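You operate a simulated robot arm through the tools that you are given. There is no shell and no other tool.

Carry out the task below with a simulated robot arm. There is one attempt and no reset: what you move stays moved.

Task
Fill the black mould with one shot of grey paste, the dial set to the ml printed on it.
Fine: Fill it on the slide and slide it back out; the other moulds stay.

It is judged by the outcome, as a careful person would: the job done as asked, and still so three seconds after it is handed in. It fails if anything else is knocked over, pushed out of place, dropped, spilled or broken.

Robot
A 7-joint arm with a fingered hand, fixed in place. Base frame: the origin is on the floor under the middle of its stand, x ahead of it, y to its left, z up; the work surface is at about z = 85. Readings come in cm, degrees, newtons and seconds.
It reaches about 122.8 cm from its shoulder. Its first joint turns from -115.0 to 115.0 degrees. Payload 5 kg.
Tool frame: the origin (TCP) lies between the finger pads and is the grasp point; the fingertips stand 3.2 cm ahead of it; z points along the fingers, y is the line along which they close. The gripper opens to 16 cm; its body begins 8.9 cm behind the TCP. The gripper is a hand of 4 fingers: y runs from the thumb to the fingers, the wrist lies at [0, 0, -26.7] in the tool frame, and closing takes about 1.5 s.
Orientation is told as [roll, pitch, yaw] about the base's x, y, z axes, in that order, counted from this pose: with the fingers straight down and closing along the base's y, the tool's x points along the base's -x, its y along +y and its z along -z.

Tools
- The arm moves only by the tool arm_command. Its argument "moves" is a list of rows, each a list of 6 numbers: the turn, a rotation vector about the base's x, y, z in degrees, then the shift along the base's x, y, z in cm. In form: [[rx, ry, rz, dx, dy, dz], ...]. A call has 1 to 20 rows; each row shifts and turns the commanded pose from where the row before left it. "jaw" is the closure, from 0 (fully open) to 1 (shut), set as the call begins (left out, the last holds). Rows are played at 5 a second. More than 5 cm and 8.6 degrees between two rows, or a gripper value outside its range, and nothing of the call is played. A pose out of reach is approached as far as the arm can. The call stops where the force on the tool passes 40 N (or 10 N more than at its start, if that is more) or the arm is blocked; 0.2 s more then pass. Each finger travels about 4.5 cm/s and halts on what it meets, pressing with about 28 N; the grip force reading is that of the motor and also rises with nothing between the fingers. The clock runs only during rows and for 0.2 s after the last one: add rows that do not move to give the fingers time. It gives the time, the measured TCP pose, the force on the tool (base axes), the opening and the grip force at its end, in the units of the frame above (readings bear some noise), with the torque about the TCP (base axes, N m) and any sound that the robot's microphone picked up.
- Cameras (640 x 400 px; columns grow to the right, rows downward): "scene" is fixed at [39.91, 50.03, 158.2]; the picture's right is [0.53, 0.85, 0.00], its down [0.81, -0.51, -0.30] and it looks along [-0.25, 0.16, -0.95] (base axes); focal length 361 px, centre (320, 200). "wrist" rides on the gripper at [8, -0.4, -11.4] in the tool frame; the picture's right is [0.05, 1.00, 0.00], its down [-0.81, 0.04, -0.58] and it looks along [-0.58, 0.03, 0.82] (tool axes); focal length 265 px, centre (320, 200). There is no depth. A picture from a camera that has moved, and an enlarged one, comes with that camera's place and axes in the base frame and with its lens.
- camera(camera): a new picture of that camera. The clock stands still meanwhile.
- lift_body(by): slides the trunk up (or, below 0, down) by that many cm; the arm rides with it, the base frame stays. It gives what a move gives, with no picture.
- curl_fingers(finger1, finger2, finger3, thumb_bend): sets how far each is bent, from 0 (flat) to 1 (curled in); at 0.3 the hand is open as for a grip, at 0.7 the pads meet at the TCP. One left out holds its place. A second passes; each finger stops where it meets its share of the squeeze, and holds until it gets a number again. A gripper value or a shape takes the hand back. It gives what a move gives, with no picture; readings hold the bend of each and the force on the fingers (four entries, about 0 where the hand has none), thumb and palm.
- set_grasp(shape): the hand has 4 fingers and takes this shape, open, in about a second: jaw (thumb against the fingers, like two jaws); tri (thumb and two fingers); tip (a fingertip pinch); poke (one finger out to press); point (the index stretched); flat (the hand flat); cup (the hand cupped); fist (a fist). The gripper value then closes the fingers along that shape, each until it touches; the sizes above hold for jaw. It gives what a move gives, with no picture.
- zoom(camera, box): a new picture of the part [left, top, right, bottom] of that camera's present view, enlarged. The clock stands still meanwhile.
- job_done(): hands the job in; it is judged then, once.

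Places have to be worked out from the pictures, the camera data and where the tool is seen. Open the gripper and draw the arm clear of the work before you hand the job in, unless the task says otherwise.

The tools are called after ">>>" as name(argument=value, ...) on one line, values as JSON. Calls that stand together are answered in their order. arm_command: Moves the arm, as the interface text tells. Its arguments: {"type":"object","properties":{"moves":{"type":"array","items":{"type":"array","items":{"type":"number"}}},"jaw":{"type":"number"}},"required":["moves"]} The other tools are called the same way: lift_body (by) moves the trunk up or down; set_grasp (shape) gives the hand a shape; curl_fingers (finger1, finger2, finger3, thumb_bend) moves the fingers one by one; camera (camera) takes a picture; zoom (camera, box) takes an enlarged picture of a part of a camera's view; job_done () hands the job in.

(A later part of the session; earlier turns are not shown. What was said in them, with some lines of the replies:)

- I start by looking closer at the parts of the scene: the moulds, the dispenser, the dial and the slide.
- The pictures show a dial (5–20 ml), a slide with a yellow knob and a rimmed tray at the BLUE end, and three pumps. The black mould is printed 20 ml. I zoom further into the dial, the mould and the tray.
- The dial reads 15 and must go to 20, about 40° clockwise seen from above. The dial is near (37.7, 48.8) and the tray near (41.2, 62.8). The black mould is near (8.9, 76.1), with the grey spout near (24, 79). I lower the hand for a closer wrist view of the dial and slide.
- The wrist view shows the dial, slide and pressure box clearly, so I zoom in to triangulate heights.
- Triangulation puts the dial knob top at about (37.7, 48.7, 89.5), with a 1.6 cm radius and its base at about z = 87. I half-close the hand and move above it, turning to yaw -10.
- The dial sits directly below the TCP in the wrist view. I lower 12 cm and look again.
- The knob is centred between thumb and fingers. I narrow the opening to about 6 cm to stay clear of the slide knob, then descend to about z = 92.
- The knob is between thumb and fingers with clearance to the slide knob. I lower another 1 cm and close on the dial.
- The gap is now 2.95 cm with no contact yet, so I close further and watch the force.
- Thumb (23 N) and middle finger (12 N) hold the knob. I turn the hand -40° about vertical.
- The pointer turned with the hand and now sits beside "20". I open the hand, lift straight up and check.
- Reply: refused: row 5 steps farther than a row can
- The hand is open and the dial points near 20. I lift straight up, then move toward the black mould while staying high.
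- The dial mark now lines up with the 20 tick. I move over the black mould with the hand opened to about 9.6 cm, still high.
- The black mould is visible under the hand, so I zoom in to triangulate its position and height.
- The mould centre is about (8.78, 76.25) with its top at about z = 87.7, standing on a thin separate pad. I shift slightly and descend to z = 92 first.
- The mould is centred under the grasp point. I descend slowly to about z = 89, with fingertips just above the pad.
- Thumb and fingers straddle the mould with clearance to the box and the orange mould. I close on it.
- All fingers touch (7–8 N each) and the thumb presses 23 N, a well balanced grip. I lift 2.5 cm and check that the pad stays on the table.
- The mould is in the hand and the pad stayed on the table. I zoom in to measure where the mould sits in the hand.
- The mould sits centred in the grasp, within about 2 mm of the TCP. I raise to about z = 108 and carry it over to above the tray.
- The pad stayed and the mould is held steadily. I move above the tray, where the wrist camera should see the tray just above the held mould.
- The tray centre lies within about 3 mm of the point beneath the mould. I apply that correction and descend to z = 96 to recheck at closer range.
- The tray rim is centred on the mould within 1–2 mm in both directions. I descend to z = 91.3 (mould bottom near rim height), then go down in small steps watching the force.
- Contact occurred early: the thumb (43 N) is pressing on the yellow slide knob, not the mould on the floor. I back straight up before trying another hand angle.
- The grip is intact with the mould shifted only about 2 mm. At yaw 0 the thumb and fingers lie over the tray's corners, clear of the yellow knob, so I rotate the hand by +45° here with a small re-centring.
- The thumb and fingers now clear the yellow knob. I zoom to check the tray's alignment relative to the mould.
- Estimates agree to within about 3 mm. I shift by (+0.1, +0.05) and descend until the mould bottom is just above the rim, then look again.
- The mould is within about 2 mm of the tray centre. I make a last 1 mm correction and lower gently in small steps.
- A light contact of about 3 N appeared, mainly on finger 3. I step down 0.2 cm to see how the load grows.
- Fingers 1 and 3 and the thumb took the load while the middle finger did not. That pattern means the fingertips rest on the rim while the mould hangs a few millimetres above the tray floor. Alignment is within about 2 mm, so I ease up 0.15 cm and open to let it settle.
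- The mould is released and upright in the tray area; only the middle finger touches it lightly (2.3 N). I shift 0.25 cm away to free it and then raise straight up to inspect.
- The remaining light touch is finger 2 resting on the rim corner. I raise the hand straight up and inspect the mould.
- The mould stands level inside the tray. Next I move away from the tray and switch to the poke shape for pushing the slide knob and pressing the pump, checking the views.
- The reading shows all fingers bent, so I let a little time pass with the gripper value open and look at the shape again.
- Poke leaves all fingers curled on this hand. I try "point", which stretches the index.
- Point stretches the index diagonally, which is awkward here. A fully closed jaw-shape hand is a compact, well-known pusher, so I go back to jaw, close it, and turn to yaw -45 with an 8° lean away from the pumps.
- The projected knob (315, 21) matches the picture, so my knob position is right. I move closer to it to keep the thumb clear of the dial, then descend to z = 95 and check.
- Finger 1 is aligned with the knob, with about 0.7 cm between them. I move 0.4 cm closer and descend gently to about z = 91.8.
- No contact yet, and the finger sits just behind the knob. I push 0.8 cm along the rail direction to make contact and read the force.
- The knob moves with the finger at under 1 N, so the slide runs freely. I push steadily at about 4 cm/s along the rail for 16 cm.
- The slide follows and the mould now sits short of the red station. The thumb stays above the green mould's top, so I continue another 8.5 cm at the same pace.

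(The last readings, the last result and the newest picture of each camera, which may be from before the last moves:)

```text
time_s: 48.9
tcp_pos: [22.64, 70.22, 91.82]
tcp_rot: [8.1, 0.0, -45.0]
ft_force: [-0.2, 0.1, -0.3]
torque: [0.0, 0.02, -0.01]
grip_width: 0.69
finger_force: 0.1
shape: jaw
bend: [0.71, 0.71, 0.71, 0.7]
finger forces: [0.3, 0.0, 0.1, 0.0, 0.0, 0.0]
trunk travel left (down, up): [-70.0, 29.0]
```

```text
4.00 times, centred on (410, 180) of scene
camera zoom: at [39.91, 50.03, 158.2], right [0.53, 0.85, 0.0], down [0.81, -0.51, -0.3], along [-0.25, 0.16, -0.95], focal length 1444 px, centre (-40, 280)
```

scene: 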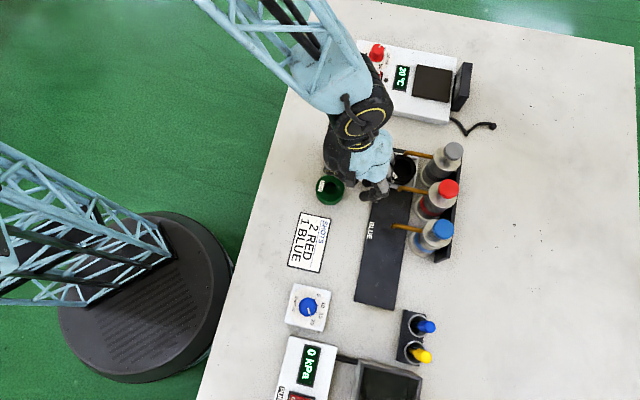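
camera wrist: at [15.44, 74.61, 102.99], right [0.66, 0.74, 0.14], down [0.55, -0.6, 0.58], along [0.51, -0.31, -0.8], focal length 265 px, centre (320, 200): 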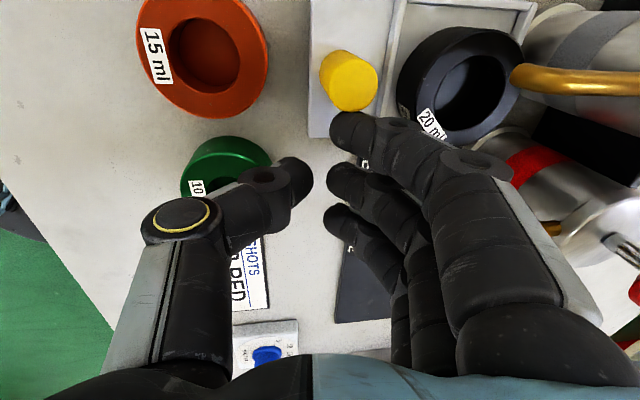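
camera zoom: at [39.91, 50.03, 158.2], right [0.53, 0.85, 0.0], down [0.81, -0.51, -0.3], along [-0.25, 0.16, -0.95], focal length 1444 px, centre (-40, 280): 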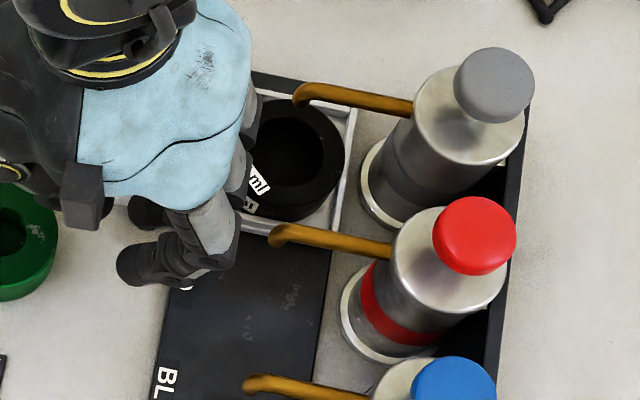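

The mould centre is now about s = -38.65 and the grey spout about s = -40.17 along the rail, so 1.5 cm remain. I push that last bit and check.

>>> arm_command(moves=[[0, 0, 0, -0.3, 0.3, 0], [0, 0, 0, -0.4, 0.4, 0], [0, 0, 0, -0.36, 0.36, 0], [0, 0, 0, 0, 0, 0]])

>>> zoom(camera="scene", box=[340, 130, 480, 230])

>>> zoom(camera="wrist", box=[300, 0, 640, 200])

```text
time_s: 49.9
tcp_pos: [21.65, 71.2, 91.79]
tcp_rot: [7.9, -0.1, -45.0]
ft_force: [5.0, -4.3, 0.4]
torque: [-0.12, -0.05, -0.08]
grip_width: 0.68
finger_force: 0.1
shape: jaw
bend: [0.71, 0.71, 0.71, 0.7]
finger forces: [6.5, 0.1, 0.0, 0.0, 0.0, 0.1]
trunk travel left (down, up): [-70.0, 29.0]
```

```text
4.00 times, centred on (410, 180) of scene
camera zoom: at [39.91, 50.03, 158.2], right [0.53, 0.85, 0.0], down [0.81, -0.51, -0.3], along [-0.25, 0.16, -0.95], focal length 1444 px, centre (-40, 280)
```

zoom: 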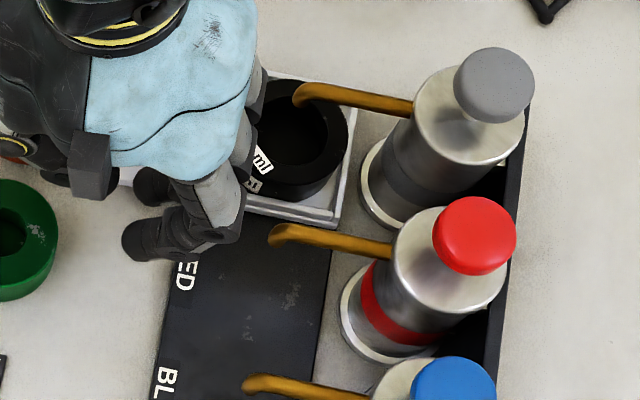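

```text
1.88 times, centred on (470, 100) of wrist
camera zoom: at [14.51, 75.58, 102.99], right [0.66, 0.74, 0.14], down [0.55, -0.6, 0.58], along [0.51, -0.31, -0.8], focal length 500 px, centre (38, 388)
```

zoom: 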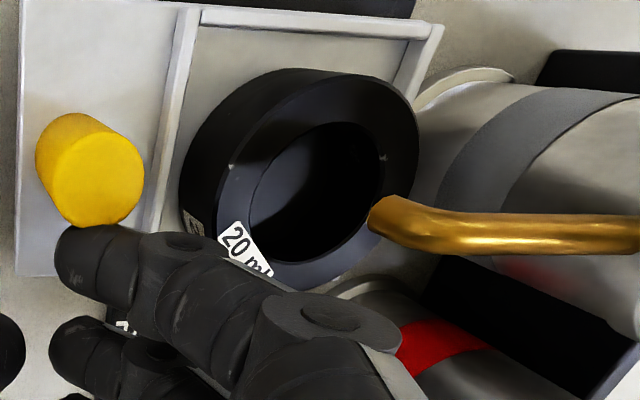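

The finger feels a 6.5 N stop, and the slide has reached its end about 25 cm along. The mould sits under the grey spout (mould about s = -40.0, spout about -40.2). I back off the knob and rise.

>>> arm_command(moves=[[0, 0, 0, 0.35, -0.35, 0], [0, 0, 0, 0.4, -0.4, 0], [0, 0, 0, 0, 0, 2], [0, 0, 0, 0, 0, 4], [0, 0, 0, 0, 0, 4.5], [0, 0, 0, 0, 0, 4.5], [0, 0, 0, 0, 0, 4]])

>>> camera(camera="wrist")

>>> zoom(camera="scene", box=[340, 130, 480, 230])

```text
time_s: 51.5
tcp_pos: [22.32, 70.34, 110.94]
tcp_rot: [8.0, 0.0, -45.0]
ft_force: [0.1, -0.8, -0.9]
torque: [0.0, -0.02, 0.0]
grip_width: 0.65
finger_force: 0.0
shape: jaw
bend: [0.71, 0.71, 0.71, 0.7]
finger forces: [0.1, 0.1, 0.2, 0.1, 0.1, 0.0]
trunk travel left (down, up): [-70.0, 29.0]
```

```text
taken
camera wrist: at [15.12, 74.85, 122.1], right [0.66, 0.74, 0.14], down [0.55, -0.6, 0.58], along [0.51, -0.31, -0.8], focal length 265 px, centre (320, 200)
```

wrist: 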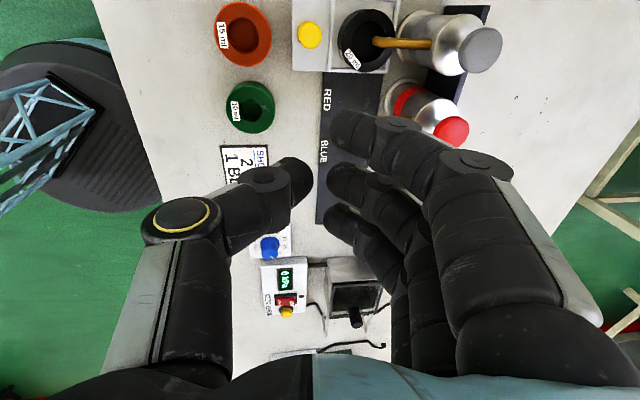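

```text
4.00 times, centred on (410, 180) of scene
camera zoom: at [39.91, 50.03, 158.2], right [0.53, 0.85, 0.0], down [0.81, -0.51, -0.3], along [-0.25, 0.16, -0.95], focal length 1444 px, centre (-40, 280)
```

zoom: 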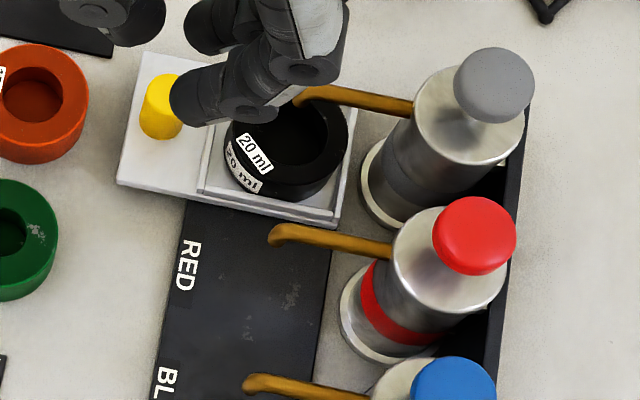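

The mould sits under the grey spout. I zoom in to confirm the spout end is over the mould's cavity.

>>> zoom(camera="wrist", box=[280, 0, 520, 150])

```text
2.67 times, centred on (400, 75) of wrist
camera zoom: at [15.12, 74.85, 122.1], right [0.66, 0.74, 0.14], down [0.55, -0.6, 0.58], along [0.51, -0.31, -0.8], focal length 708 px, centre (107, 533)
```

zoom: 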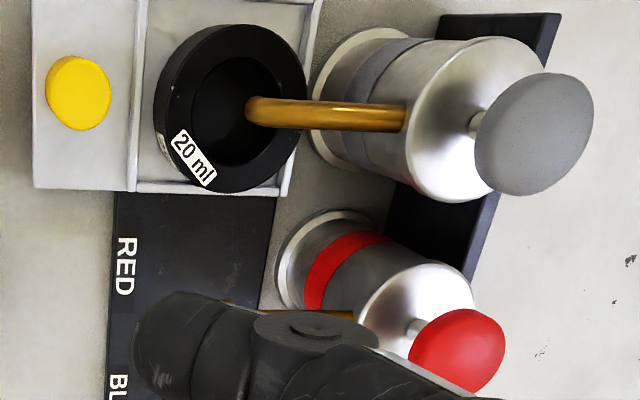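

The spout end lies over the cavity, about 0.4 cm from its centre against a 1.9 cm radius. The grey pump head triangulates to about (28.9, 85.75), top z ≈ 98. I straighten the hand and curl fingers 1 and 3 away so the middle finger and thumb press alone.

>>> arm_command(moves=[[-5.657, 5.657, 0, 0, 0, 1], [0, 0, 0, 0, 0, 0]])

>>> curl_fingers(finger1=1.0, finger2=0.7, finger3=1.0, thumb_bend=0.7)

>>> camera(camera="wrist")

>>> camera(camera="scene")

```text
time_s: 52.1
tcp_pos: [22.11, 70.44, 111.84]
tcp_rot: [0.0, -0.2, -44.9]
ft_force: [-0.5, 1.0, 0.2]
torque: [-0.03, -0.01, 0.0]
grip_width: 0.64
finger_force: 0.1
shape: jaw
bend: [0.71, 0.71, 0.71, 0.7]
finger forces: [0.0, 0.0, 0.1, 0.0, 0.1, 0.0]
trunk travel left (down, up): [-70.0, 29.0]
```

```text
time_s: 53.1
tcp_pos: [22.2, 70.57, 111.68]
tcp_rot: [0.0, 0.0, -45.0]
ft_force: [0.7, 0.5, -0.6]
torque: [-0.01, 0.02, -0.01]
grip_width: 4.99
finger_force: 0.0
shape: fingers
bend: [1.0, 0.7, 1.0, 0.7]
finger forces: [0.0, 0.0, 0.0, 0.0, 0.1, 0.1]
trunk travel left (down, up): [-70.0, 29.0]
```

```text
taken
camera wrist: at [16.25, 76.05, 123.17], right [0.67, 0.74, 0.0], down [0.61, -0.55, 0.58], along [0.43, -0.39, -0.82], focal length 265 px, centre (320, 200)
```

wrist: 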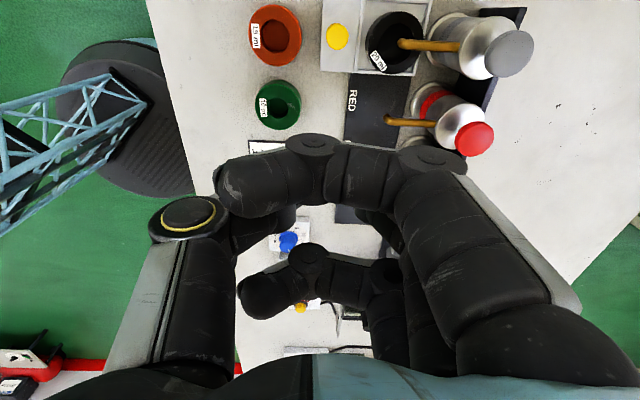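

```text
taken
```

scene: 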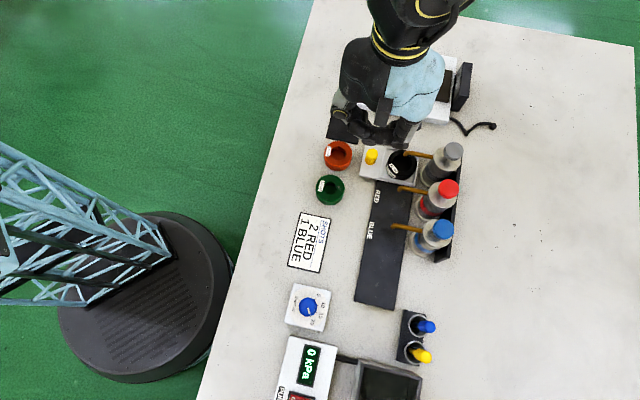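

The curled fingers hide the middle fingertip, so I return to the closed jaw shape. Its tips all end at one level 3.2 cm below the TCP and press safely. I then move above the grey pump head.

>>> set_grasp(shape="jaw")

>>> arm_command(moves=[[0, 0, 0, 0, 0, 0], [0, 0, 0, 0, 0, 0], [0, 0, 0, 0, 0, 0], [0, 0, 0, 1.35, 3.05, 0], [0, 0, 0, 1.35, 3.05, 0], [0, 0, 0, 1.36, 3.05, 0], [0, 0, 0, 1.36, 3.05, 0], [0, 0, 0, 1.36, 3.05, 0], [0, 0, 0, 0, 0, 0]], jaw=0.98)

>>> camera(camera="wrist")

>>> camera(camera="scene")

```text
time_s: 54.0
tcp_pos: [22.28, 70.6, 111.81]
tcp_rot: [-0.1, -0.1, -44.9]
ft_force: [0.9, -0.4, 0.1]
torque: [-0.02, 0.03, 0.02]
grip_width: 8.47
finger_force: 0.0
shape: jaw
bend: [0.72, 0.72, 0.72, 0.7]
finger forces: [0.0, 0.0, 0.1, 0.0, 0.0, 0.1]
trunk travel left (down, up): [-70.0, 29.0]
```

```text
time_s: 56.0
tcp_pos: [28.91, 85.8, 111.91]
tcp_rot: [0.0, 0.0, -44.9]
ft_force: [0.1, 0.1, 0.0]
torque: [0.06, -0.04, -0.04]
grip_width: 0.37
finger_force: 0.0
shape: jaw
bend: [0.7, 0.7, 0.7, 0.7]
finger forces: [0.0, 0.0, 0.1, 0.1, 0.0, 0.0]
trunk travel left (down, up): [-70.0, 29.0]
```

```text
taken
camera wrist: at [22.93, 91.27, 123.29], right [0.67, 0.74, 0.0], down [0.61, -0.55, 0.58], along [0.43, -0.39, -0.82], focal length 265 px, centre (320, 200)
```

wrist: 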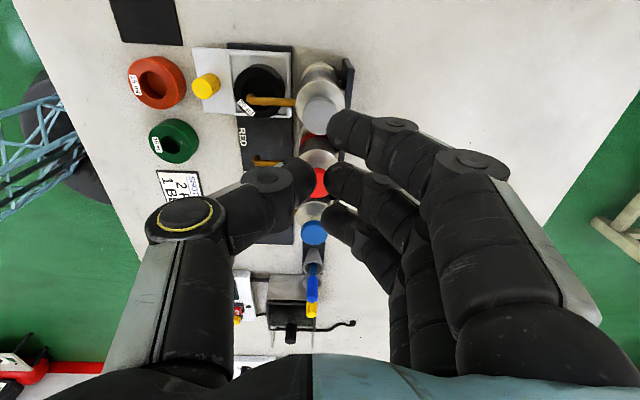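

```text
taken
```

scene: 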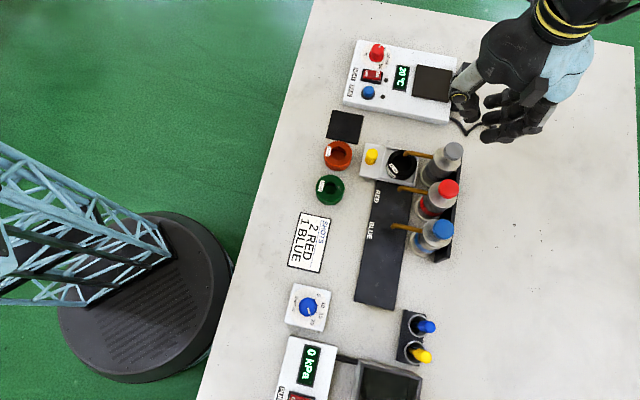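

The grey head appears exactly at the expected pixel for a point straight below the TCP. I descend to about z = 103 and check before pressing.

>>> arm_command(moves=[[0, 0, 0, 0, 0, -3], [0, 0, 0, 0, 0, -3], [0, 0, 0, 0, 0, -2], [0, 0, 0, 0, 0, -0.9], [0, 0, 0, 0, 0, 0]])

>>> camera(camera="wrist")

>>> zoom(camera="scene", box=[360, 60, 560, 200])

```text
time_s: 57.2
tcp_pos: [28.92, 85.77, 102.72]
tcp_rot: [0.0, 0.0, -45.0]
ft_force: [-0.1, 0.1, 0.0]
torque: [0.03, -0.01, -0.01]
grip_width: 0.32
finger_force: 0.1
shape: jaw
bend: [0.7, 0.7, 0.7, 0.7]
finger forces: [0.1, 0.1, 0.0, 0.0, 0.0, 0.1]
trunk travel left (down, up): [-70.0, 29.0]
```

```text
taken
camera wrist: at [22.98, 91.28, 114.24], right [0.67, 0.74, 0.0], down [0.61, -0.55, 0.58], along [0.43, -0.39, -0.82], focal length 265 px, centre (320, 200)
```

wrist: 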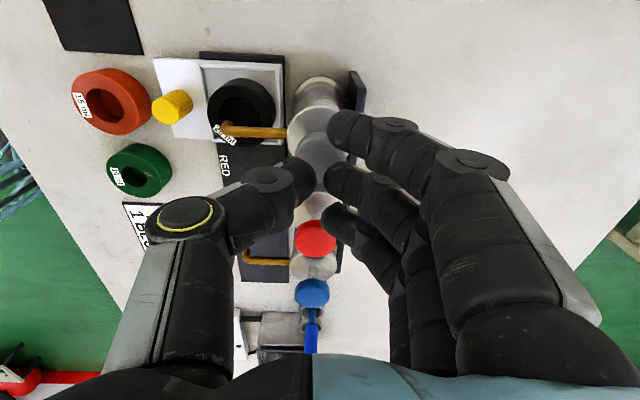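

```text
2.86 times, centred on (460, 130) of scene
camera zoom: at [39.91, 50.03, 158.2], right [0.53, 0.85, 0.0], down [0.81, -0.51, -0.3], along [-0.25, 0.16, -0.95], focal length 1031 px, centre (-80, 400)
```

zoom: 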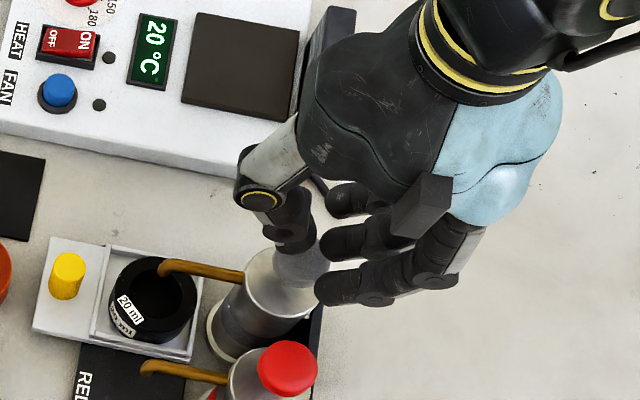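

The fingertips are just above the head. I zoom in to verify the centring before pressing.

>>> zoom(camera="scene", box=[420, 110, 500, 180])

>>> zoom(camera="wrist", box=[260, 90, 380, 220])

```text
5.71 times, centred on (460, 145) of scene
camera zoom: at [39.91, 50.03, 158.2], right [0.53, 0.85, 0.0], down [0.81, -0.51, -0.3], along [-0.25, 0.16, -0.95], focal length 2062 px, centre (-480, 514)
```

zoom: 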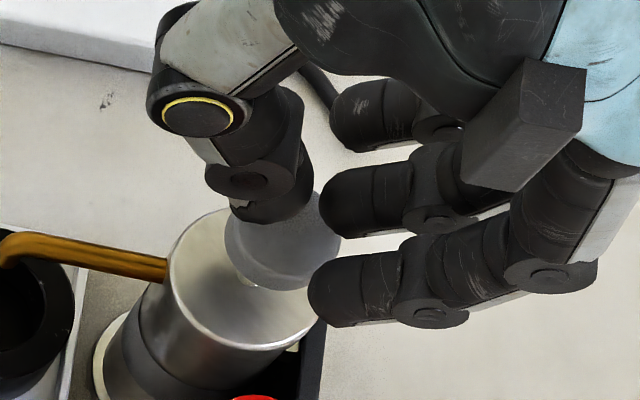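

```text
3.08 times, centred on (320, 155) of wrist
camera zoom: at [22.98, 91.28, 114.24], right [0.67, 0.74, 0.0], down [0.61, -0.55, 0.58], along [0.43, -0.39, -0.82], focal length 817 px, centre (320, 338)
```

zoom: 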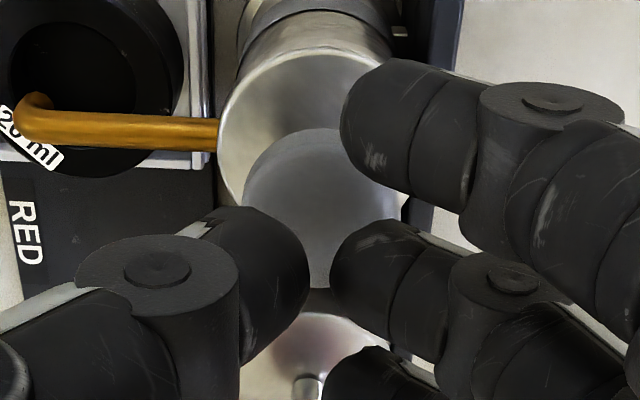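

Thumb and middle fingertip sit over the head within about 2 mm. I descend slowly at 1 cm/s to find contact and start the stroke.

>>> arm_command(moves=[[0, 0, 0, 0, 0, -0.25], [0, 0, 0, 0, 0, -0.25], [0, 0, 0, 0, 0, -0.25], [0, 0, 0, 0, 0, -0.25], [0, 0, 0, 0, 0, -0.2], [0, 0, 0, 0, 0, 0]])

```text
time_s: 58.6
tcp_pos: [29.16, 85.72, 101.66]
tcp_rot: [-0.1, 0.0, -45.0]
ft_force: [-0.3, 0.3, 2.0]
torque: [-0.04, 0.12, -0.03]
grip_width: 0.36
finger_force: 0.0
shape: jaw
bend: [0.7, 0.7, 0.7, 0.7]
finger forces: [0.1, 0.0, 0.0, 0.1, 2.4, 0.0]
trunk travel left (down, up): [-70.0, 29.0]
```

The thumb tip touched the head at TCP z ≈ 101.6 with 2 N. I press on in one continuous stroke until it bottoms out or the force stop triggers.

>>> arm_command(moves=[[0, 0, 0, 0, 0, -0.25], [0, 0, 0, 0, 0, -0.25], [0, 0, 0, 0, 0, -0.25], [0, 0, 0, 0, 0, -0.25], [0, 0, 0, 0, 0, -0.25], [0, 0, 0, 0, 0, -0.25], [0, 0, 0, 0, 0, -0.2]])

>>> zoom(camera="scene", box=[370, 100, 510, 200])

>>> zoom(camera="wrist", box=[180, 60, 380, 220])

```text
time_s: 60.2
tcp_pos: [29.09, 85.61, 100.15]
tcp_rot: [0.0, 0.0, -44.8]
ft_force: [-1.2, -1.6, 12.6]
torque: [-0.13, 0.17, -0.06]
grip_width: 0.41
finger_force: 0.0
shape: jaw
bend: [0.7, 0.7, 0.7, 0.7]
finger forces: [0.1, 1.4, 0.0, 0.0, 11.3, 0.1]
trunk travel left (down, up): [-70.0, 29.0]
```

```text
4.00 times, centred on (440, 150) of scene
camera zoom: at [39.91, 50.03, 158.2], right [0.53, 0.85, 0.0], down [0.81, -0.51, -0.3], along [-0.25, 0.16, -0.95], focal length 1444 px, centre (-160, 400)
```

zoom: 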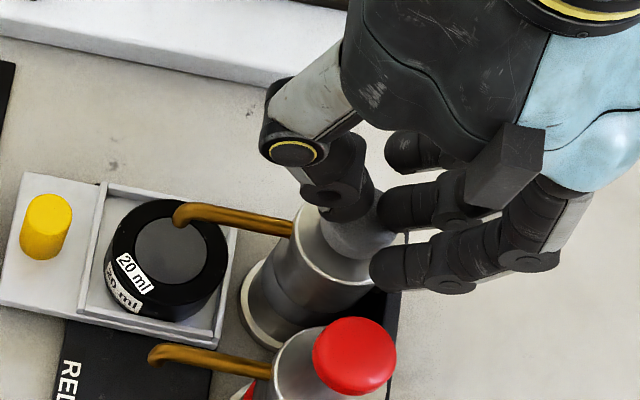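

```text
2.50 times, centred on (280, 140) of wrist
camera zoom: at [22.98, 91.23, 111.5], right [0.67, 0.74, 0.0], down [0.61, -0.55, 0.58], along [0.43, -0.39, -0.82], focal length 664 px, centre (420, 350)
```

zoom: 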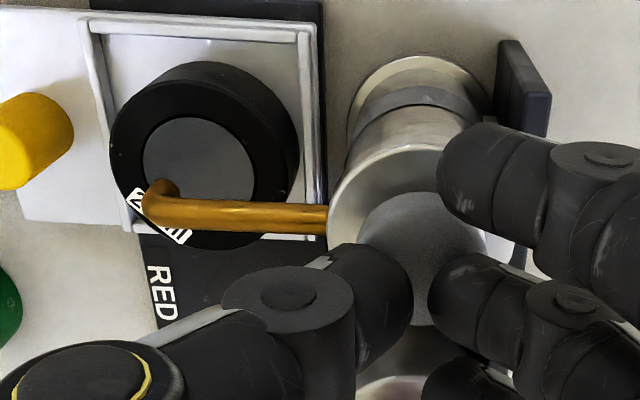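

Grey paste has filled the mould's cavity: the shot is delivered. I release by raising straight up and keep clear of the pump.

>>> arm_command(moves=[[0, 0, 0, 0, 0, 0.5], [0, 0, 0, 0, 0, 1], [0, 0, 0, 0, 0, 1.5], [0, 0, 0, 0, 0, 3], [0, 0, 0, 0, 0, 4], [0, 0, 0, 0, 0, 4]])

>>> zoom(camera="scene", box=[340, 100, 480, 230])

>>> camera(camera="wrist")

```text
time_s: 61.6
tcp_pos: [28.96, 85.65, 113.96]
tcp_rot: [0.0, -0.1, -45.1]
ft_force: [0.0, -0.1, 0.5]
torque: [0.03, 0.01, -0.01]
grip_width: 0.34
finger_force: 0.0
shape: jaw
bend: [0.7, 0.7, 0.7, 0.7]
finger forces: [0.1, 0.0, 0.0, 0.1, 0.0, 0.1]
trunk travel left (down, up): [-70.0, 29.0]
```

```text
3.08 times, centred on (410, 165) of scene
camera zoom: at [39.91, 50.03, 158.2], right [0.53, 0.85, 0.0], down [0.81, -0.51, -0.3], along [-0.25, 0.16, -0.95], focal length 1110 px, centre (43, 308)
```

zoom: 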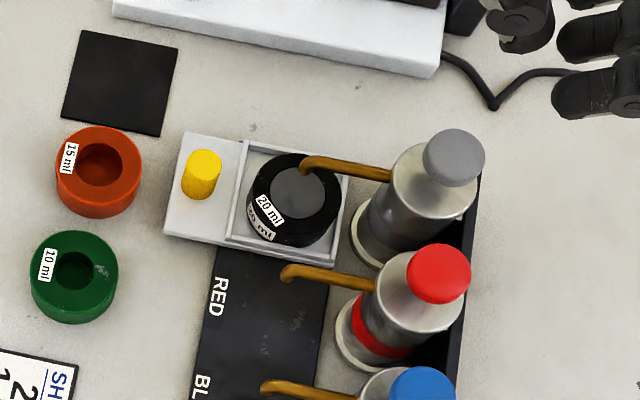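

```text
taken
camera wrist: at [23.06, 91.11, 125.3], right [0.67, 0.74, 0.0], down [0.61, -0.55, 0.58], along [0.43, -0.39, -0.82], focal length 265 px, centre (320, 200)
```

wrist: 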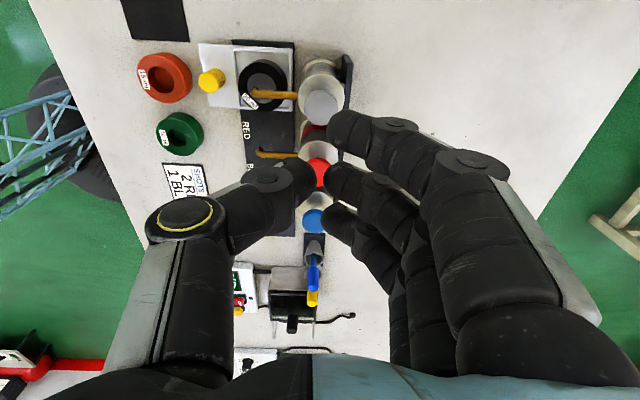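

The mould is filled with grey and the pump head has come back up. Next I go to the far side of the yellow knob, now near (18.85, 75.9), to push the slide back out, again with the 8° lean.

>>> arm_command(moves=[[0, 0, 0, -3.2, -1.1, 0], [0, 0, 0, -4.0, -1.4, 0], [0, 0, 0, -4.4, -1.5, 0], [0, 0, 0, -4.4, -1.5, 0], [5.657, -5.657, 0, 0, 0, -2], [0, 0, 0, 0, 0, -3], [0, 0, 0, 0, 0, -3], [0, 0, 0, 0, 0, 0]])

>>> camera(camera="wrist")

>>> camera(camera="scene")

```text
time_s: 63.4
tcp_pos: [13.1, 80.29, 105.91]
tcp_rot: [8.1, -0.2, -45.0]
ft_force: [0.1, 0.4, -0.4]
torque: [0.05, 0.01, 0.01]
grip_width: 0.36
finger_force: 0.1
shape: jaw
bend: [0.7, 0.7, 0.7, 0.7]
finger forces: [0.0, 0.0, 0.0, 0.0, 0.0, 0.1]
trunk travel left (down, up): [-70.0, 29.0]
```

```text
taken
camera wrist: at [5.95, 84.65, 117.12], right [0.66, 0.74, 0.14], down [0.55, -0.6, 0.58], along [0.51, -0.31, -0.8], focal length 265 px, centre (320, 200)
```

wrist: 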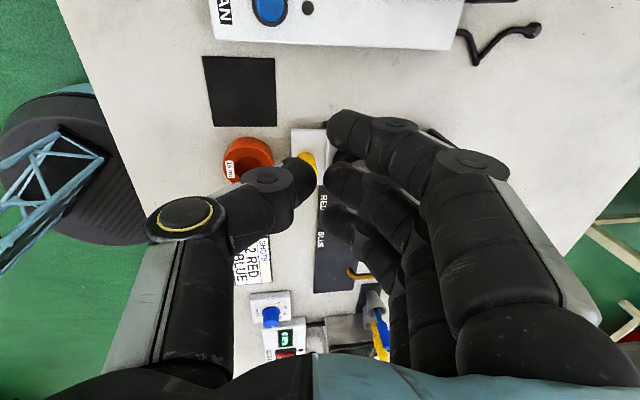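

```text
taken
```

scene: 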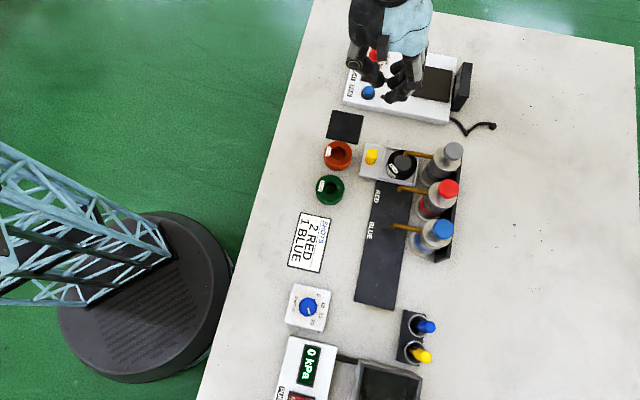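

The knob appears just behind the thumb in view, so I zoom in to locate it exactly.

>>> zoom(camera="wrist", box=[270, 110, 370, 220])

>>> zoom(camera="scene", box=[350, 130, 430, 190])

```text
3.64 times, centred on (320, 165) of wrist
camera zoom: at [5.95, 84.65, 117.12], right [0.66, 0.74, 0.14], down [0.55, -0.6, 0.58], along [0.51, -0.31, -0.8], focal length 965 px, centre (320, 327)
```

zoom: 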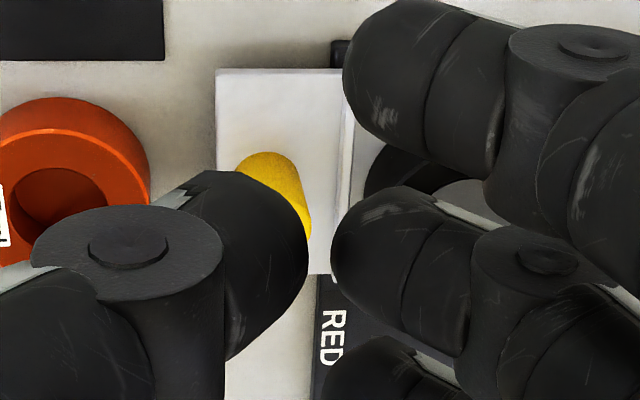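

```text
6.67 times, centred on (390, 160) of scene
camera zoom: at [39.91, 50.03, 158.2], right [0.53, 0.85, 0.0], down [0.81, -0.51, -0.3], along [-0.25, 0.16, -0.95], focal length 2406 px, centre (-147, 467)
```

zoom: 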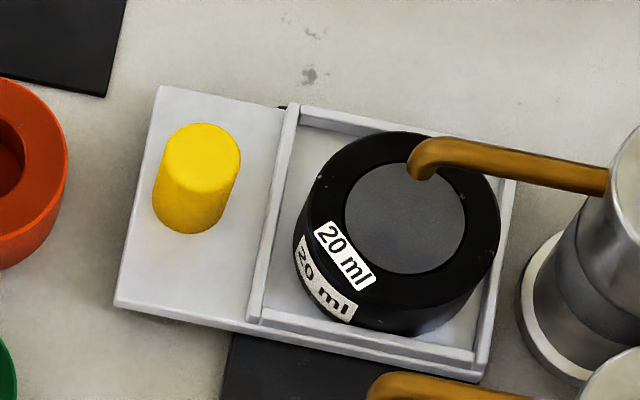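

The knob top is at about (19.0, 75.9), consistent with a 25 cm travel. I shift slightly and descend to z = 95 on its far side, then check clearances.

>>> arm_command(moves=[[0, 0, 0, -0.2, -0.2, -3], [0, 0, 0, 0, 0, -3], [0, 0, 0, 0, 0, -3], [0, 0, 0, 0, 0, -1.9], [0, 0, 0, 0, 0, 0]])

>>> camera(camera="wrist")

>>> zoom(camera="scene", box=[320, 60, 480, 190])

```text
time_s: 64.6
tcp_pos: [12.84, 80.02, 95.02]
tcp_rot: [8.1, 0.1, -45.0]
ft_force: [0.6, 0.3, -0.2]
torque: [-0.02, 0.01, 0.0]
grip_width: 0.33
finger_force: 0.0
shape: jaw
bend: [0.7, 0.7, 0.7, 0.7]
finger forces: [0.1, 0.1, 0.0, 0.0, 0.0, 0.0]
trunk travel left (down, up): [-70.0, 29.0]
```

```text
taken
camera wrist: at [5.68, 84.39, 106.21], right [0.66, 0.74, 0.14], down [0.55, -0.6, 0.58], along [0.51, -0.31, -0.8], focal length 265 px, centre (320, 200)
```

wrist: 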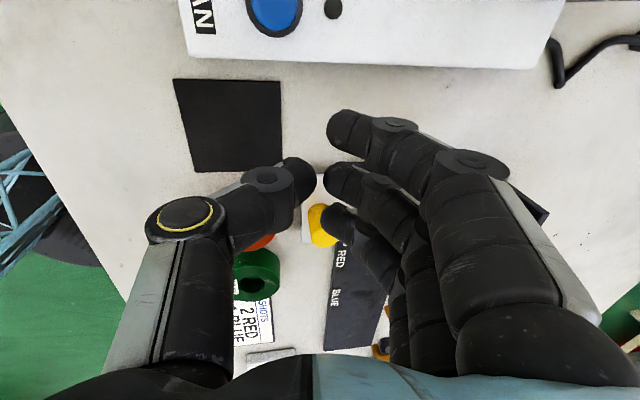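

```text
3.08 times, centred on (400, 125) of scene
camera zoom: at [39.91, 50.03, 158.2], right [0.53, 0.85, 0.0], down [0.81, -0.51, -0.3], along [-0.25, 0.16, -0.95], focal length 1110 px, centre (74, 431)
```

zoom: 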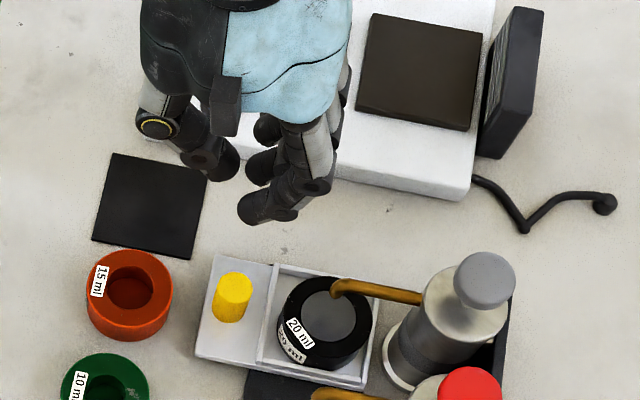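

Clearances look fine: the finger is about 2 cm short of the knob and well off the heater box. I descend to z = 91.8 and then move gently toward the knob.

>>> arm_command(moves=[[0, 0, 0, 0, 0, -1.2], [0, 0, 0, 0, 0, -1.0], [0, 0, 0, 0, 0, -1.0], [0, 0, 0, 0.4, -0.4, 0], [0, 0, 0, 0.4, -0.4, 0], [0, 0, 0, 0.3, -0.3, 0], [0, 0, 0, 0, 0, 0]])

>>> camera(camera="wrist")

>>> zoom(camera="scene", box=[320, 80, 480, 210])

```text
time_s: 66.2
tcp_pos: [13.96, 79.01, 91.8]
tcp_rot: [8.0, 0.0, -45.0]
ft_force: [-0.4, -0.6, -0.3]
torque: [0.0, -0.01, -0.02]
grip_width: 0.33
finger_force: 0.0
shape: jaw
bend: [0.7, 0.7, 0.7, 0.7]
finger forces: [0.0, 0.0, 0.0, 0.1, 0.0, 0.1]
trunk travel left (down, up): [-70.0, 29.0]
```

```text
taken
camera wrist: at [6.8, 83.36, 103.03], right [0.66, 0.74, 0.14], down [0.55, -0.6, 0.58], along [0.51, -0.31, -0.8], focal length 265 px, centre (320, 200)
```

wrist: 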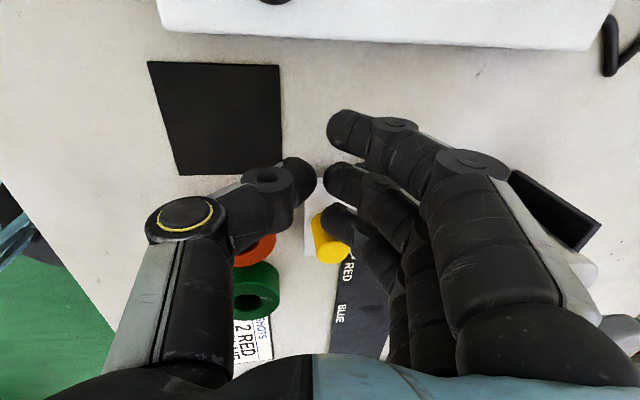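

```text
3.08 times, centred on (400, 145) of scene
camera zoom: at [39.91, 50.03, 158.2], right [0.53, 0.85, 0.0], down [0.81, -0.51, -0.3], along [-0.25, 0.16, -0.95], focal length 1110 px, centre (74, 369)
```

zoom: 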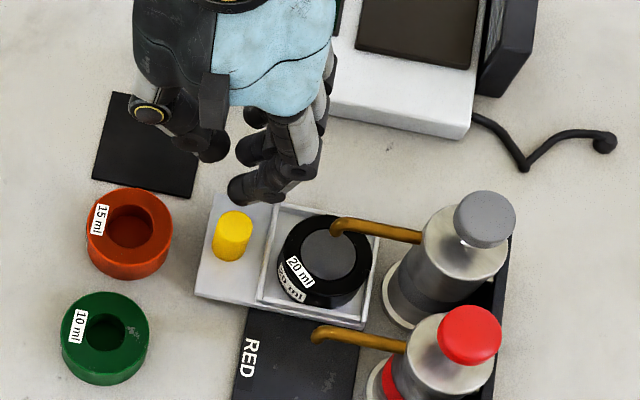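

The finger is about 0.8 cm from the knob and aligned within 3 mm. I push the slide back out at a gentle pace with smooth start and stop.

>>> arm_command(moves=[[0, 0, 0, 0.1, -0.45, 0], [0, 0, 0, 0.25, -0.25, 0], [0, 0, 0, 0.25, -0.25, 0], [0, 0, 0, 0.35, -0.35, 0], [0, 0, 0, 0.45, -0.45, 0], [0, 0, 0, 0.5, -0.5, 0], [0, 0, 0, 0.5, -0.5, 0], [0, 0, 0, 0.5, -0.5, 0], [0, 0, 0, 0.5, -0.5, 0], [0, 0, 0, 0.45, -0.45, 0], [0, 0, 0, 0.3, -0.3, 0], [0, 0, 0, 0, 0, 0]])

>>> camera(camera="wrist")

>>> zoom(camera="scene", box=[320, 80, 480, 230])

```text
time_s: 68.8
tcp_pos: [18.09, 74.41, 91.75]
tcp_rot: [8.0, -0.1, -45.0]
ft_force: [0.5, 0.8, 0.7]
torque: [-0.01, -0.02, 0.01]
grip_width: 0.34
finger_force: 0.0
shape: jaw
bend: [0.7, 0.7, 0.7, 0.7]
finger forces: [0.0, 0.0, 0.4, 0.1, 0.0, 0.0]
trunk travel left (down, up): [-70.0, 29.0]
```

```text
taken
camera wrist: at [10.99, 78.82, 103.02], right [0.66, 0.74, 0.14], down [0.55, -0.6, 0.58], along [0.51, -0.31, -0.8], focal length 265 px, centre (320, 200)
```

wrist: 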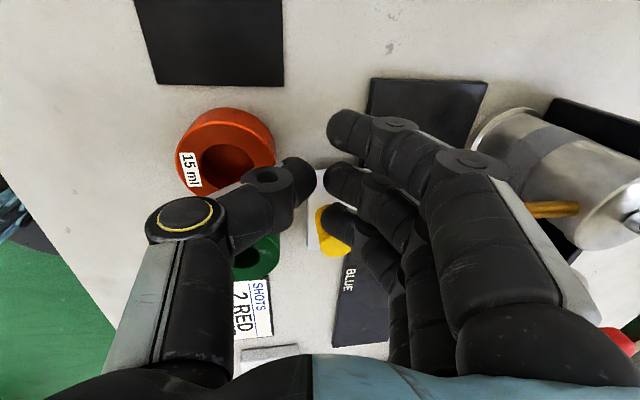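

```text
2.67 times, centred on (400, 155) of scene
camera zoom: at [39.91, 50.03, 158.2], right [0.53, 0.85, 0.0], down [0.81, -0.51, -0.3], along [-0.25, 0.16, -0.95], focal length 962 px, centre (107, 320)
```

zoom: 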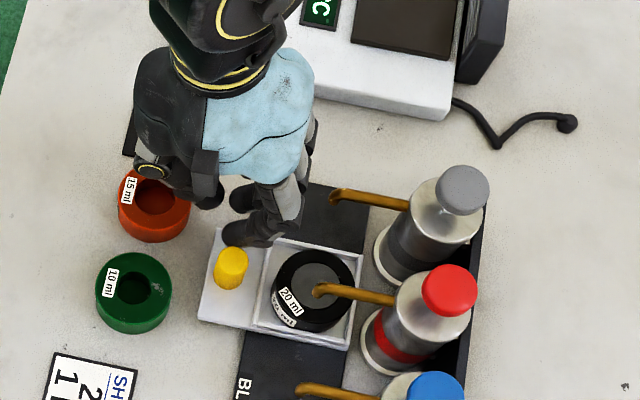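

The slide follows smoothly and the paste stays in the mould. I continue for another 13.5 cm at the same gentle speed.

>>> arm_command(moves=[[0, 0, 0, 0.25, -0.25, 0], [0, 0, 0, 0.4, -0.4, 0], [0, 0, 0, 0.5, -0.5, 0], [0, 0, 0, 0.55, -0.55, 0], [0, 0, 0, 0.55, -0.55, 0], [0, 0, 0, 0.55, -0.55, 0], [0, 0, 0, 0.55, -0.55, 0], [0, 0, 0, 0.55, -0.55, 0], [0, 0, 0, 0.55, -0.55, 0], [0, 0, 0, 0.55, -0.55, 0], [0, 0, 0, 0.55, -0.55, 0], [0, 0, 0, 0.55, -0.55, 0], [0, 0, 0, 0.55, -0.55, 0], [0, 0, 0, 0.55, -0.55, 0], [0, 0, 0, 0.55, -0.55, 0], [0, 0, 0, 0.55, -0.55, 0], [0, 0, 0, 0.5, -0.5, 0], [0, 0, 0, 0.4, -0.4, 0], [0, 0, 0, 0.25, -0.25, 0], [0, 0, 0, 0, 0, 0]])

>>> camera(camera="wrist")

>>> camera(camera="scene")

```text
time_s: 73.0
tcp_pos: [27.55, 64.99, 91.67]
tcp_rot: [8.1, -0.1, -45.1]
ft_force: [0.4, 0.1, 0.2]
torque: [0.0, 0.01, -0.01]
grip_width: 0.33
finger_force: 0.0
shape: jaw
bend: [0.7, 0.7, 0.7, 0.7]
finger forces: [0.1, 0.0, 0.4, 0.0, 0.1, 0.0]
trunk travel left (down, up): [-70.0, 29.0]
```

```text
taken
camera wrist: at [20.46, 69.39, 103.03], right [0.66, 0.74, 0.14], down [0.55, -0.6, 0.58], along [0.51, -0.31, -0.8], focal length 265 px, centre (320, 200)
```

wrist: 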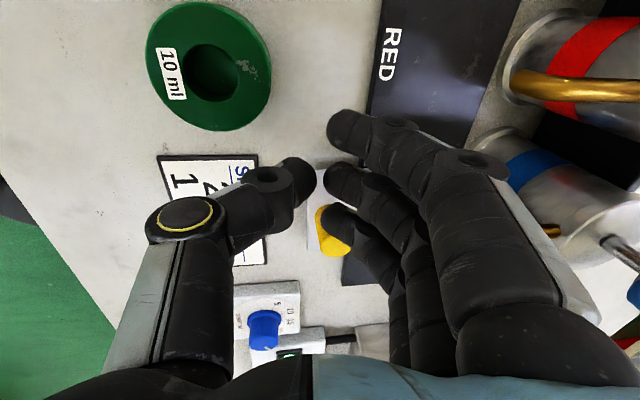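

```text
taken
```

scene: 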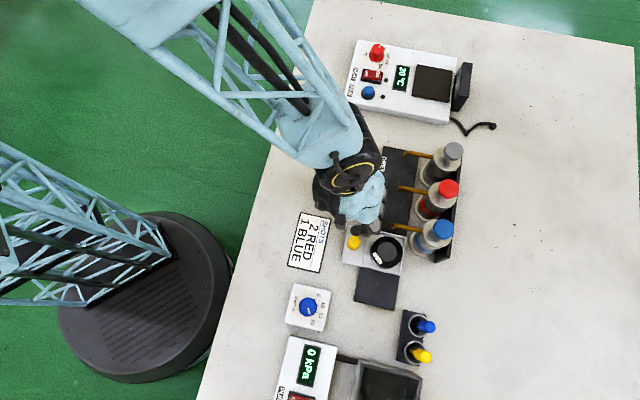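

About 6.3 cm remain to the original outer position. I push 5.2 cm, then finish in small steps watching for the stop.

>>> arm_command(moves=[[0, 0, 0, 0.25, -0.25, 0], [0, 0, 0, 0.4, -0.4, 0], [0, 0, 0, 0.5, -0.5, 0], [0, 0, 0, 0.5, -0.5, 0], [0, 0, 0, 0.5, -0.5, 0], [0, 0, 0, 0.5, -0.5, 0], [0, 0, 0, 0.4, -0.4, 0], [0, 0, 0, 0.3, -0.3, 0], [0, 0, 0, 0.2, -0.2, 0], [0, 0, 0, 0.15, -0.15, 0], [0, 0, 0, 0, 0, 0]])

>>> zoom(camera="scene", box=[270, 200, 470, 330])

```text
time_s: 75.4
tcp_pos: [31.25, 61.25, 91.7]
tcp_rot: [8.0, -0.1, -45.0]
ft_force: [-1.1, 1.2, 0.3]
torque: [0.01, 0.04, 0.01]
grip_width: 0.36
finger_force: 0.0
shape: jaw
bend: [0.7, 0.7, 0.7, 0.7]
finger forces: [0.0, 0.0, 0.7, 0.0, 0.0, 0.0]
trunk travel left (down, up): [-70.0, 29.0]
```

```text
3.08 times, centred on (370, 265) of scene
camera zoom: at [39.91, 50.03, 158.2], right [0.53, 0.85, 0.0], down [0.81, -0.51, -0.3], along [-0.25, 0.16, -0.95], focal length 1110 px, centre (166, 0)
```

zoom: 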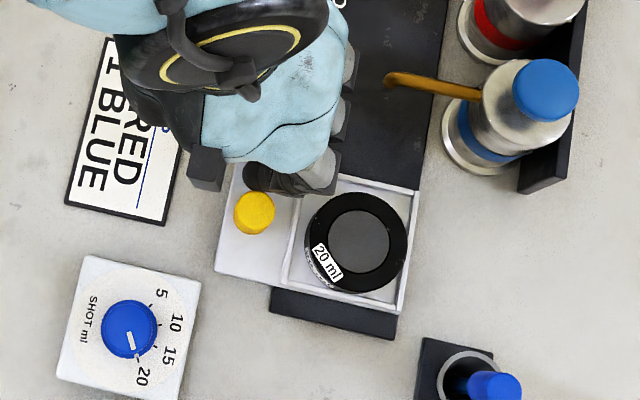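

About 1 cm remains: more black rail shows beyond the tray than at the start. I finish in 0.2 cm steps until the stop is felt.

>>> arm_command(moves=[[0, 0, 0, 0.15, -0.15, 0], [0, 0, 0, 0.15, -0.15, 0], [0, 0, 0, 0.15, -0.15, 0], [0, 0, 0, 0.15, -0.15, 0], [0, 0, 0, 0.1, -0.1, 0], [0, 0, 0, 0, 0, 0]])

>>> zoom(camera="scene", box=[325, 240, 415, 315])

```text
time_s: 76.8
tcp_pos: [32.03, 60.65, 91.78]
tcp_rot: [8.1, -0.1, -44.9]
ft_force: [-0.4, 0.7, -0.1]
torque: [-0.02, 0.03, 0.0]
grip_width: 0.33
finger_force: 0.1
shape: jaw
bend: [0.7, 0.7, 0.7, 0.7]
finger forces: [0.0, 0.0, 0.7, 0.0, 0.0, 0.0]
trunk travel left (down, up): [-70.0, 29.0]
```

```text
5.33 times, centred on (370, 278) of scene
camera zoom: at [39.91, 50.03, 158.2], right [0.53, 0.85, 0.0], down [0.81, -0.51, -0.3], along [-0.25, 0.16, -0.95], focal length 1925 px, centre (53, -213)
```

zoom: 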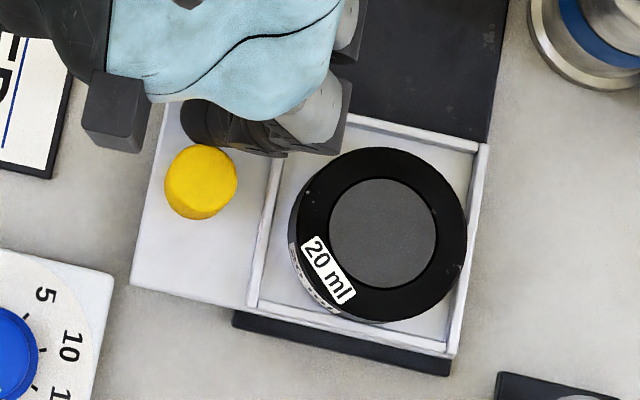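

The slide matches its original picture position to the pixel, with the filled mould in the tray. I back the finger off the knob, rise, and open the hand clear of the work.

>>> arm_command(moves=[[0, 0, 0, -0.35, 0.35, 0], [0, 0, 0, -0.4, 0.4, 0], [0, 0, 0, 0, 0, 2], [0, 0, 0, 0, 0, 4], [0, 0, 0, 0, 0, 4.5], [0, 0, 0, 0, 0, 4.5], [0, 0, 0, 0, 0, 4.5], [-5.657, 5.657, 0, 0, 0, 3]])

>>> arm_command(moves=[[0, 0, 7.5, -2.5, -3, 0], [0, 0, 7.5, -2.5, -3, 0], [0, 0, 7.5, -2.5, -3, 0], [0, 0, 7.5, -2.5, -3, 0], [0, 0, 7.5, -1, -1, 1], [0, 0, 7.5, -1, -1, 1], [0, 0, 0, 0, 0, 0]], jaw=0.0)

>>> camera(camera="scene")

>>> camera(camera="wrist")

```text
time_s: 78.6
tcp_pos: [31.33, 61.42, 114.37]
tcp_rot: [-0.1, 0.0, -45.0]
ft_force: [0.1, -0.3, -0.2]
torque: [-0.02, 0.0, 0.01]
grip_width: 0.35
finger_force: 0.0
shape: jaw
bend: [0.7, 0.7, 0.7, 0.7]
finger forces: [0.1, 0.0, 0.1, 0.0, 0.1, 0.0]
trunk travel left (down, up): [-70.0, 29.0]
```

```text
time_s: 80.2
tcp_pos: [19.2, 47.29, 116.4]
tcp_rot: [0.0, 0.0, 0.1]
ft_force: [0.0, -0.5, -0.1]
torque: [0.0, -0.03, -0.02]
grip_width: 14.59
finger_force: 0.1
shape: jaw
bend: [0.46, 0.46, 0.46, 0.12]
finger forces: [0.0, 0.1, 0.0, 0.0, 0.0, 0.0]
trunk travel left (down, up): [-70.0, 29.0]
```

```text
taken
```

scene: 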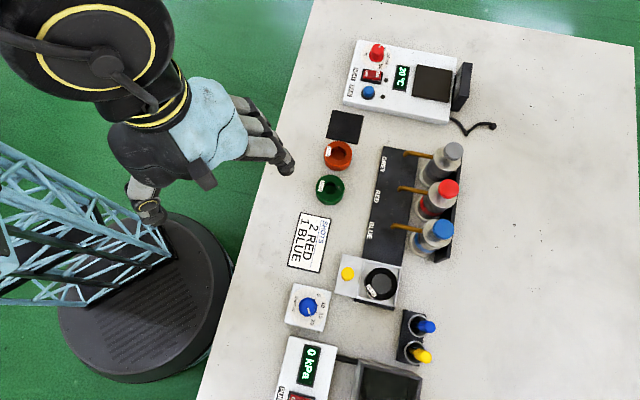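

```text
taken
camera wrist: at [11.11, 47.1, 127.73], right [-0.05, 1.0, 0.0], down [0.81, 0.04, 0.58], along [0.58, 0.03, -0.82], focal length 265 px, centre (320, 200)
```

wrist: 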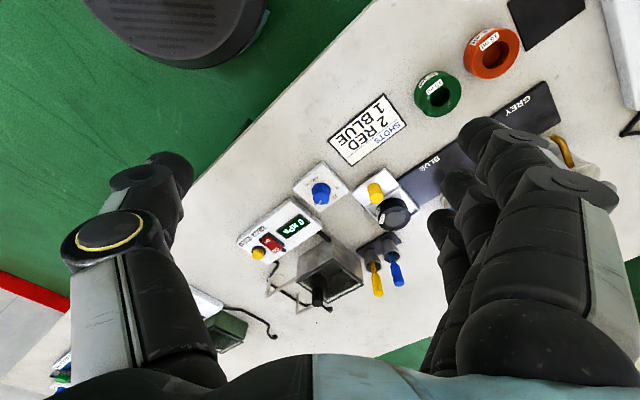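

The arm is clear and the hand open. I take a last close look at the mould, dial and other moulds before handing in.

>>> zoom(camera="scene", box=[325, 240, 415, 315])

>>> zoom(camera="scene", box=[282, 280, 338, 335])

>>> zoom(camera="scene", box=[300, 90, 480, 260])

```text
5.33 times, centred on (370, 278) of scene
camera zoom: at [39.91, 50.03, 158.2], right [0.53, 0.85, 0.0], down [0.81, -0.51, -0.3], along [-0.25, 0.16, -0.95], focal length 1925 px, centre (53, -213)
```

zoom: 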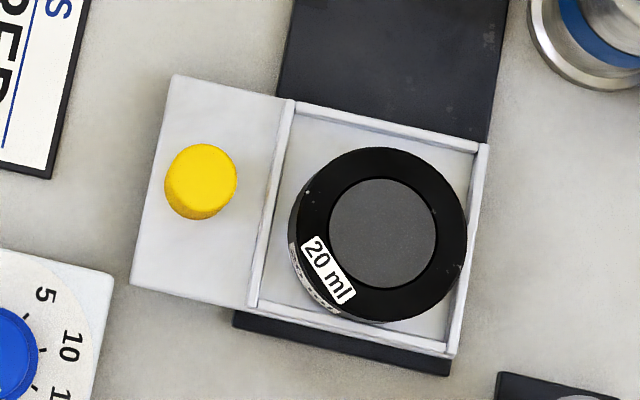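

```text
7.27 times, centred on (310, 308) of scene
camera zoom: at [39.91, 50.03, 158.2], right [0.53, 0.85, 0.0], down [0.81, -0.51, -0.3], along [-0.25, 0.16, -0.95], focal length 2625 px, centre (393, -582)
```

zoom: 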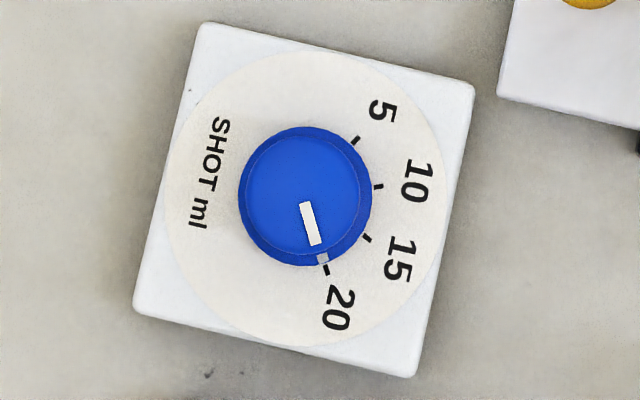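

```text
2.35 times, centred on (390, 175) of scene
camera zoom: at [39.91, 50.03, 158.2], right [0.53, 0.85, 0.0], down [0.81, -0.51, -0.3], along [-0.25, 0.16, -0.95], focal length 849 px, centre (155, 259)
```

zoom: 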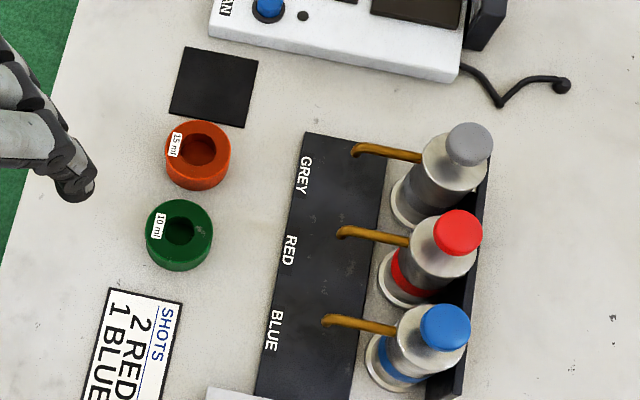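

The filled mould stands level in the tray with the slide back at its original place. The dial reads 20, and the other moulds and the pad are where they were, with no spill visible. The hand is open and clear, so I hand the job in.

>>> job_done()

```text
The job is handed in.
```

I filled the black mould with one shot of grey paste and handed the job in.

- **Dial:** I set it to 20 ml, the amount printed on the mould, up from 15.
- **Fill:** I put the mould in the slide's tray and pushed it under the grey spout. One stroke of the grey pump filled the cavity.
- **Slide:** It is back out where it started, with the filled mould standing level in the tray.
- **Everything else:** The orange and green moulds are where they were, and the last pictures show no spill.

On my first try at lowering the mould into the tray, the thumb pressed briefly on the yellow slide knob. I backed off and turned the hand to clear it. Later I let go with the fingertips resting on the rim, so the empty mould settled the last few millimetres on its own. The hand is open and clear of the work.
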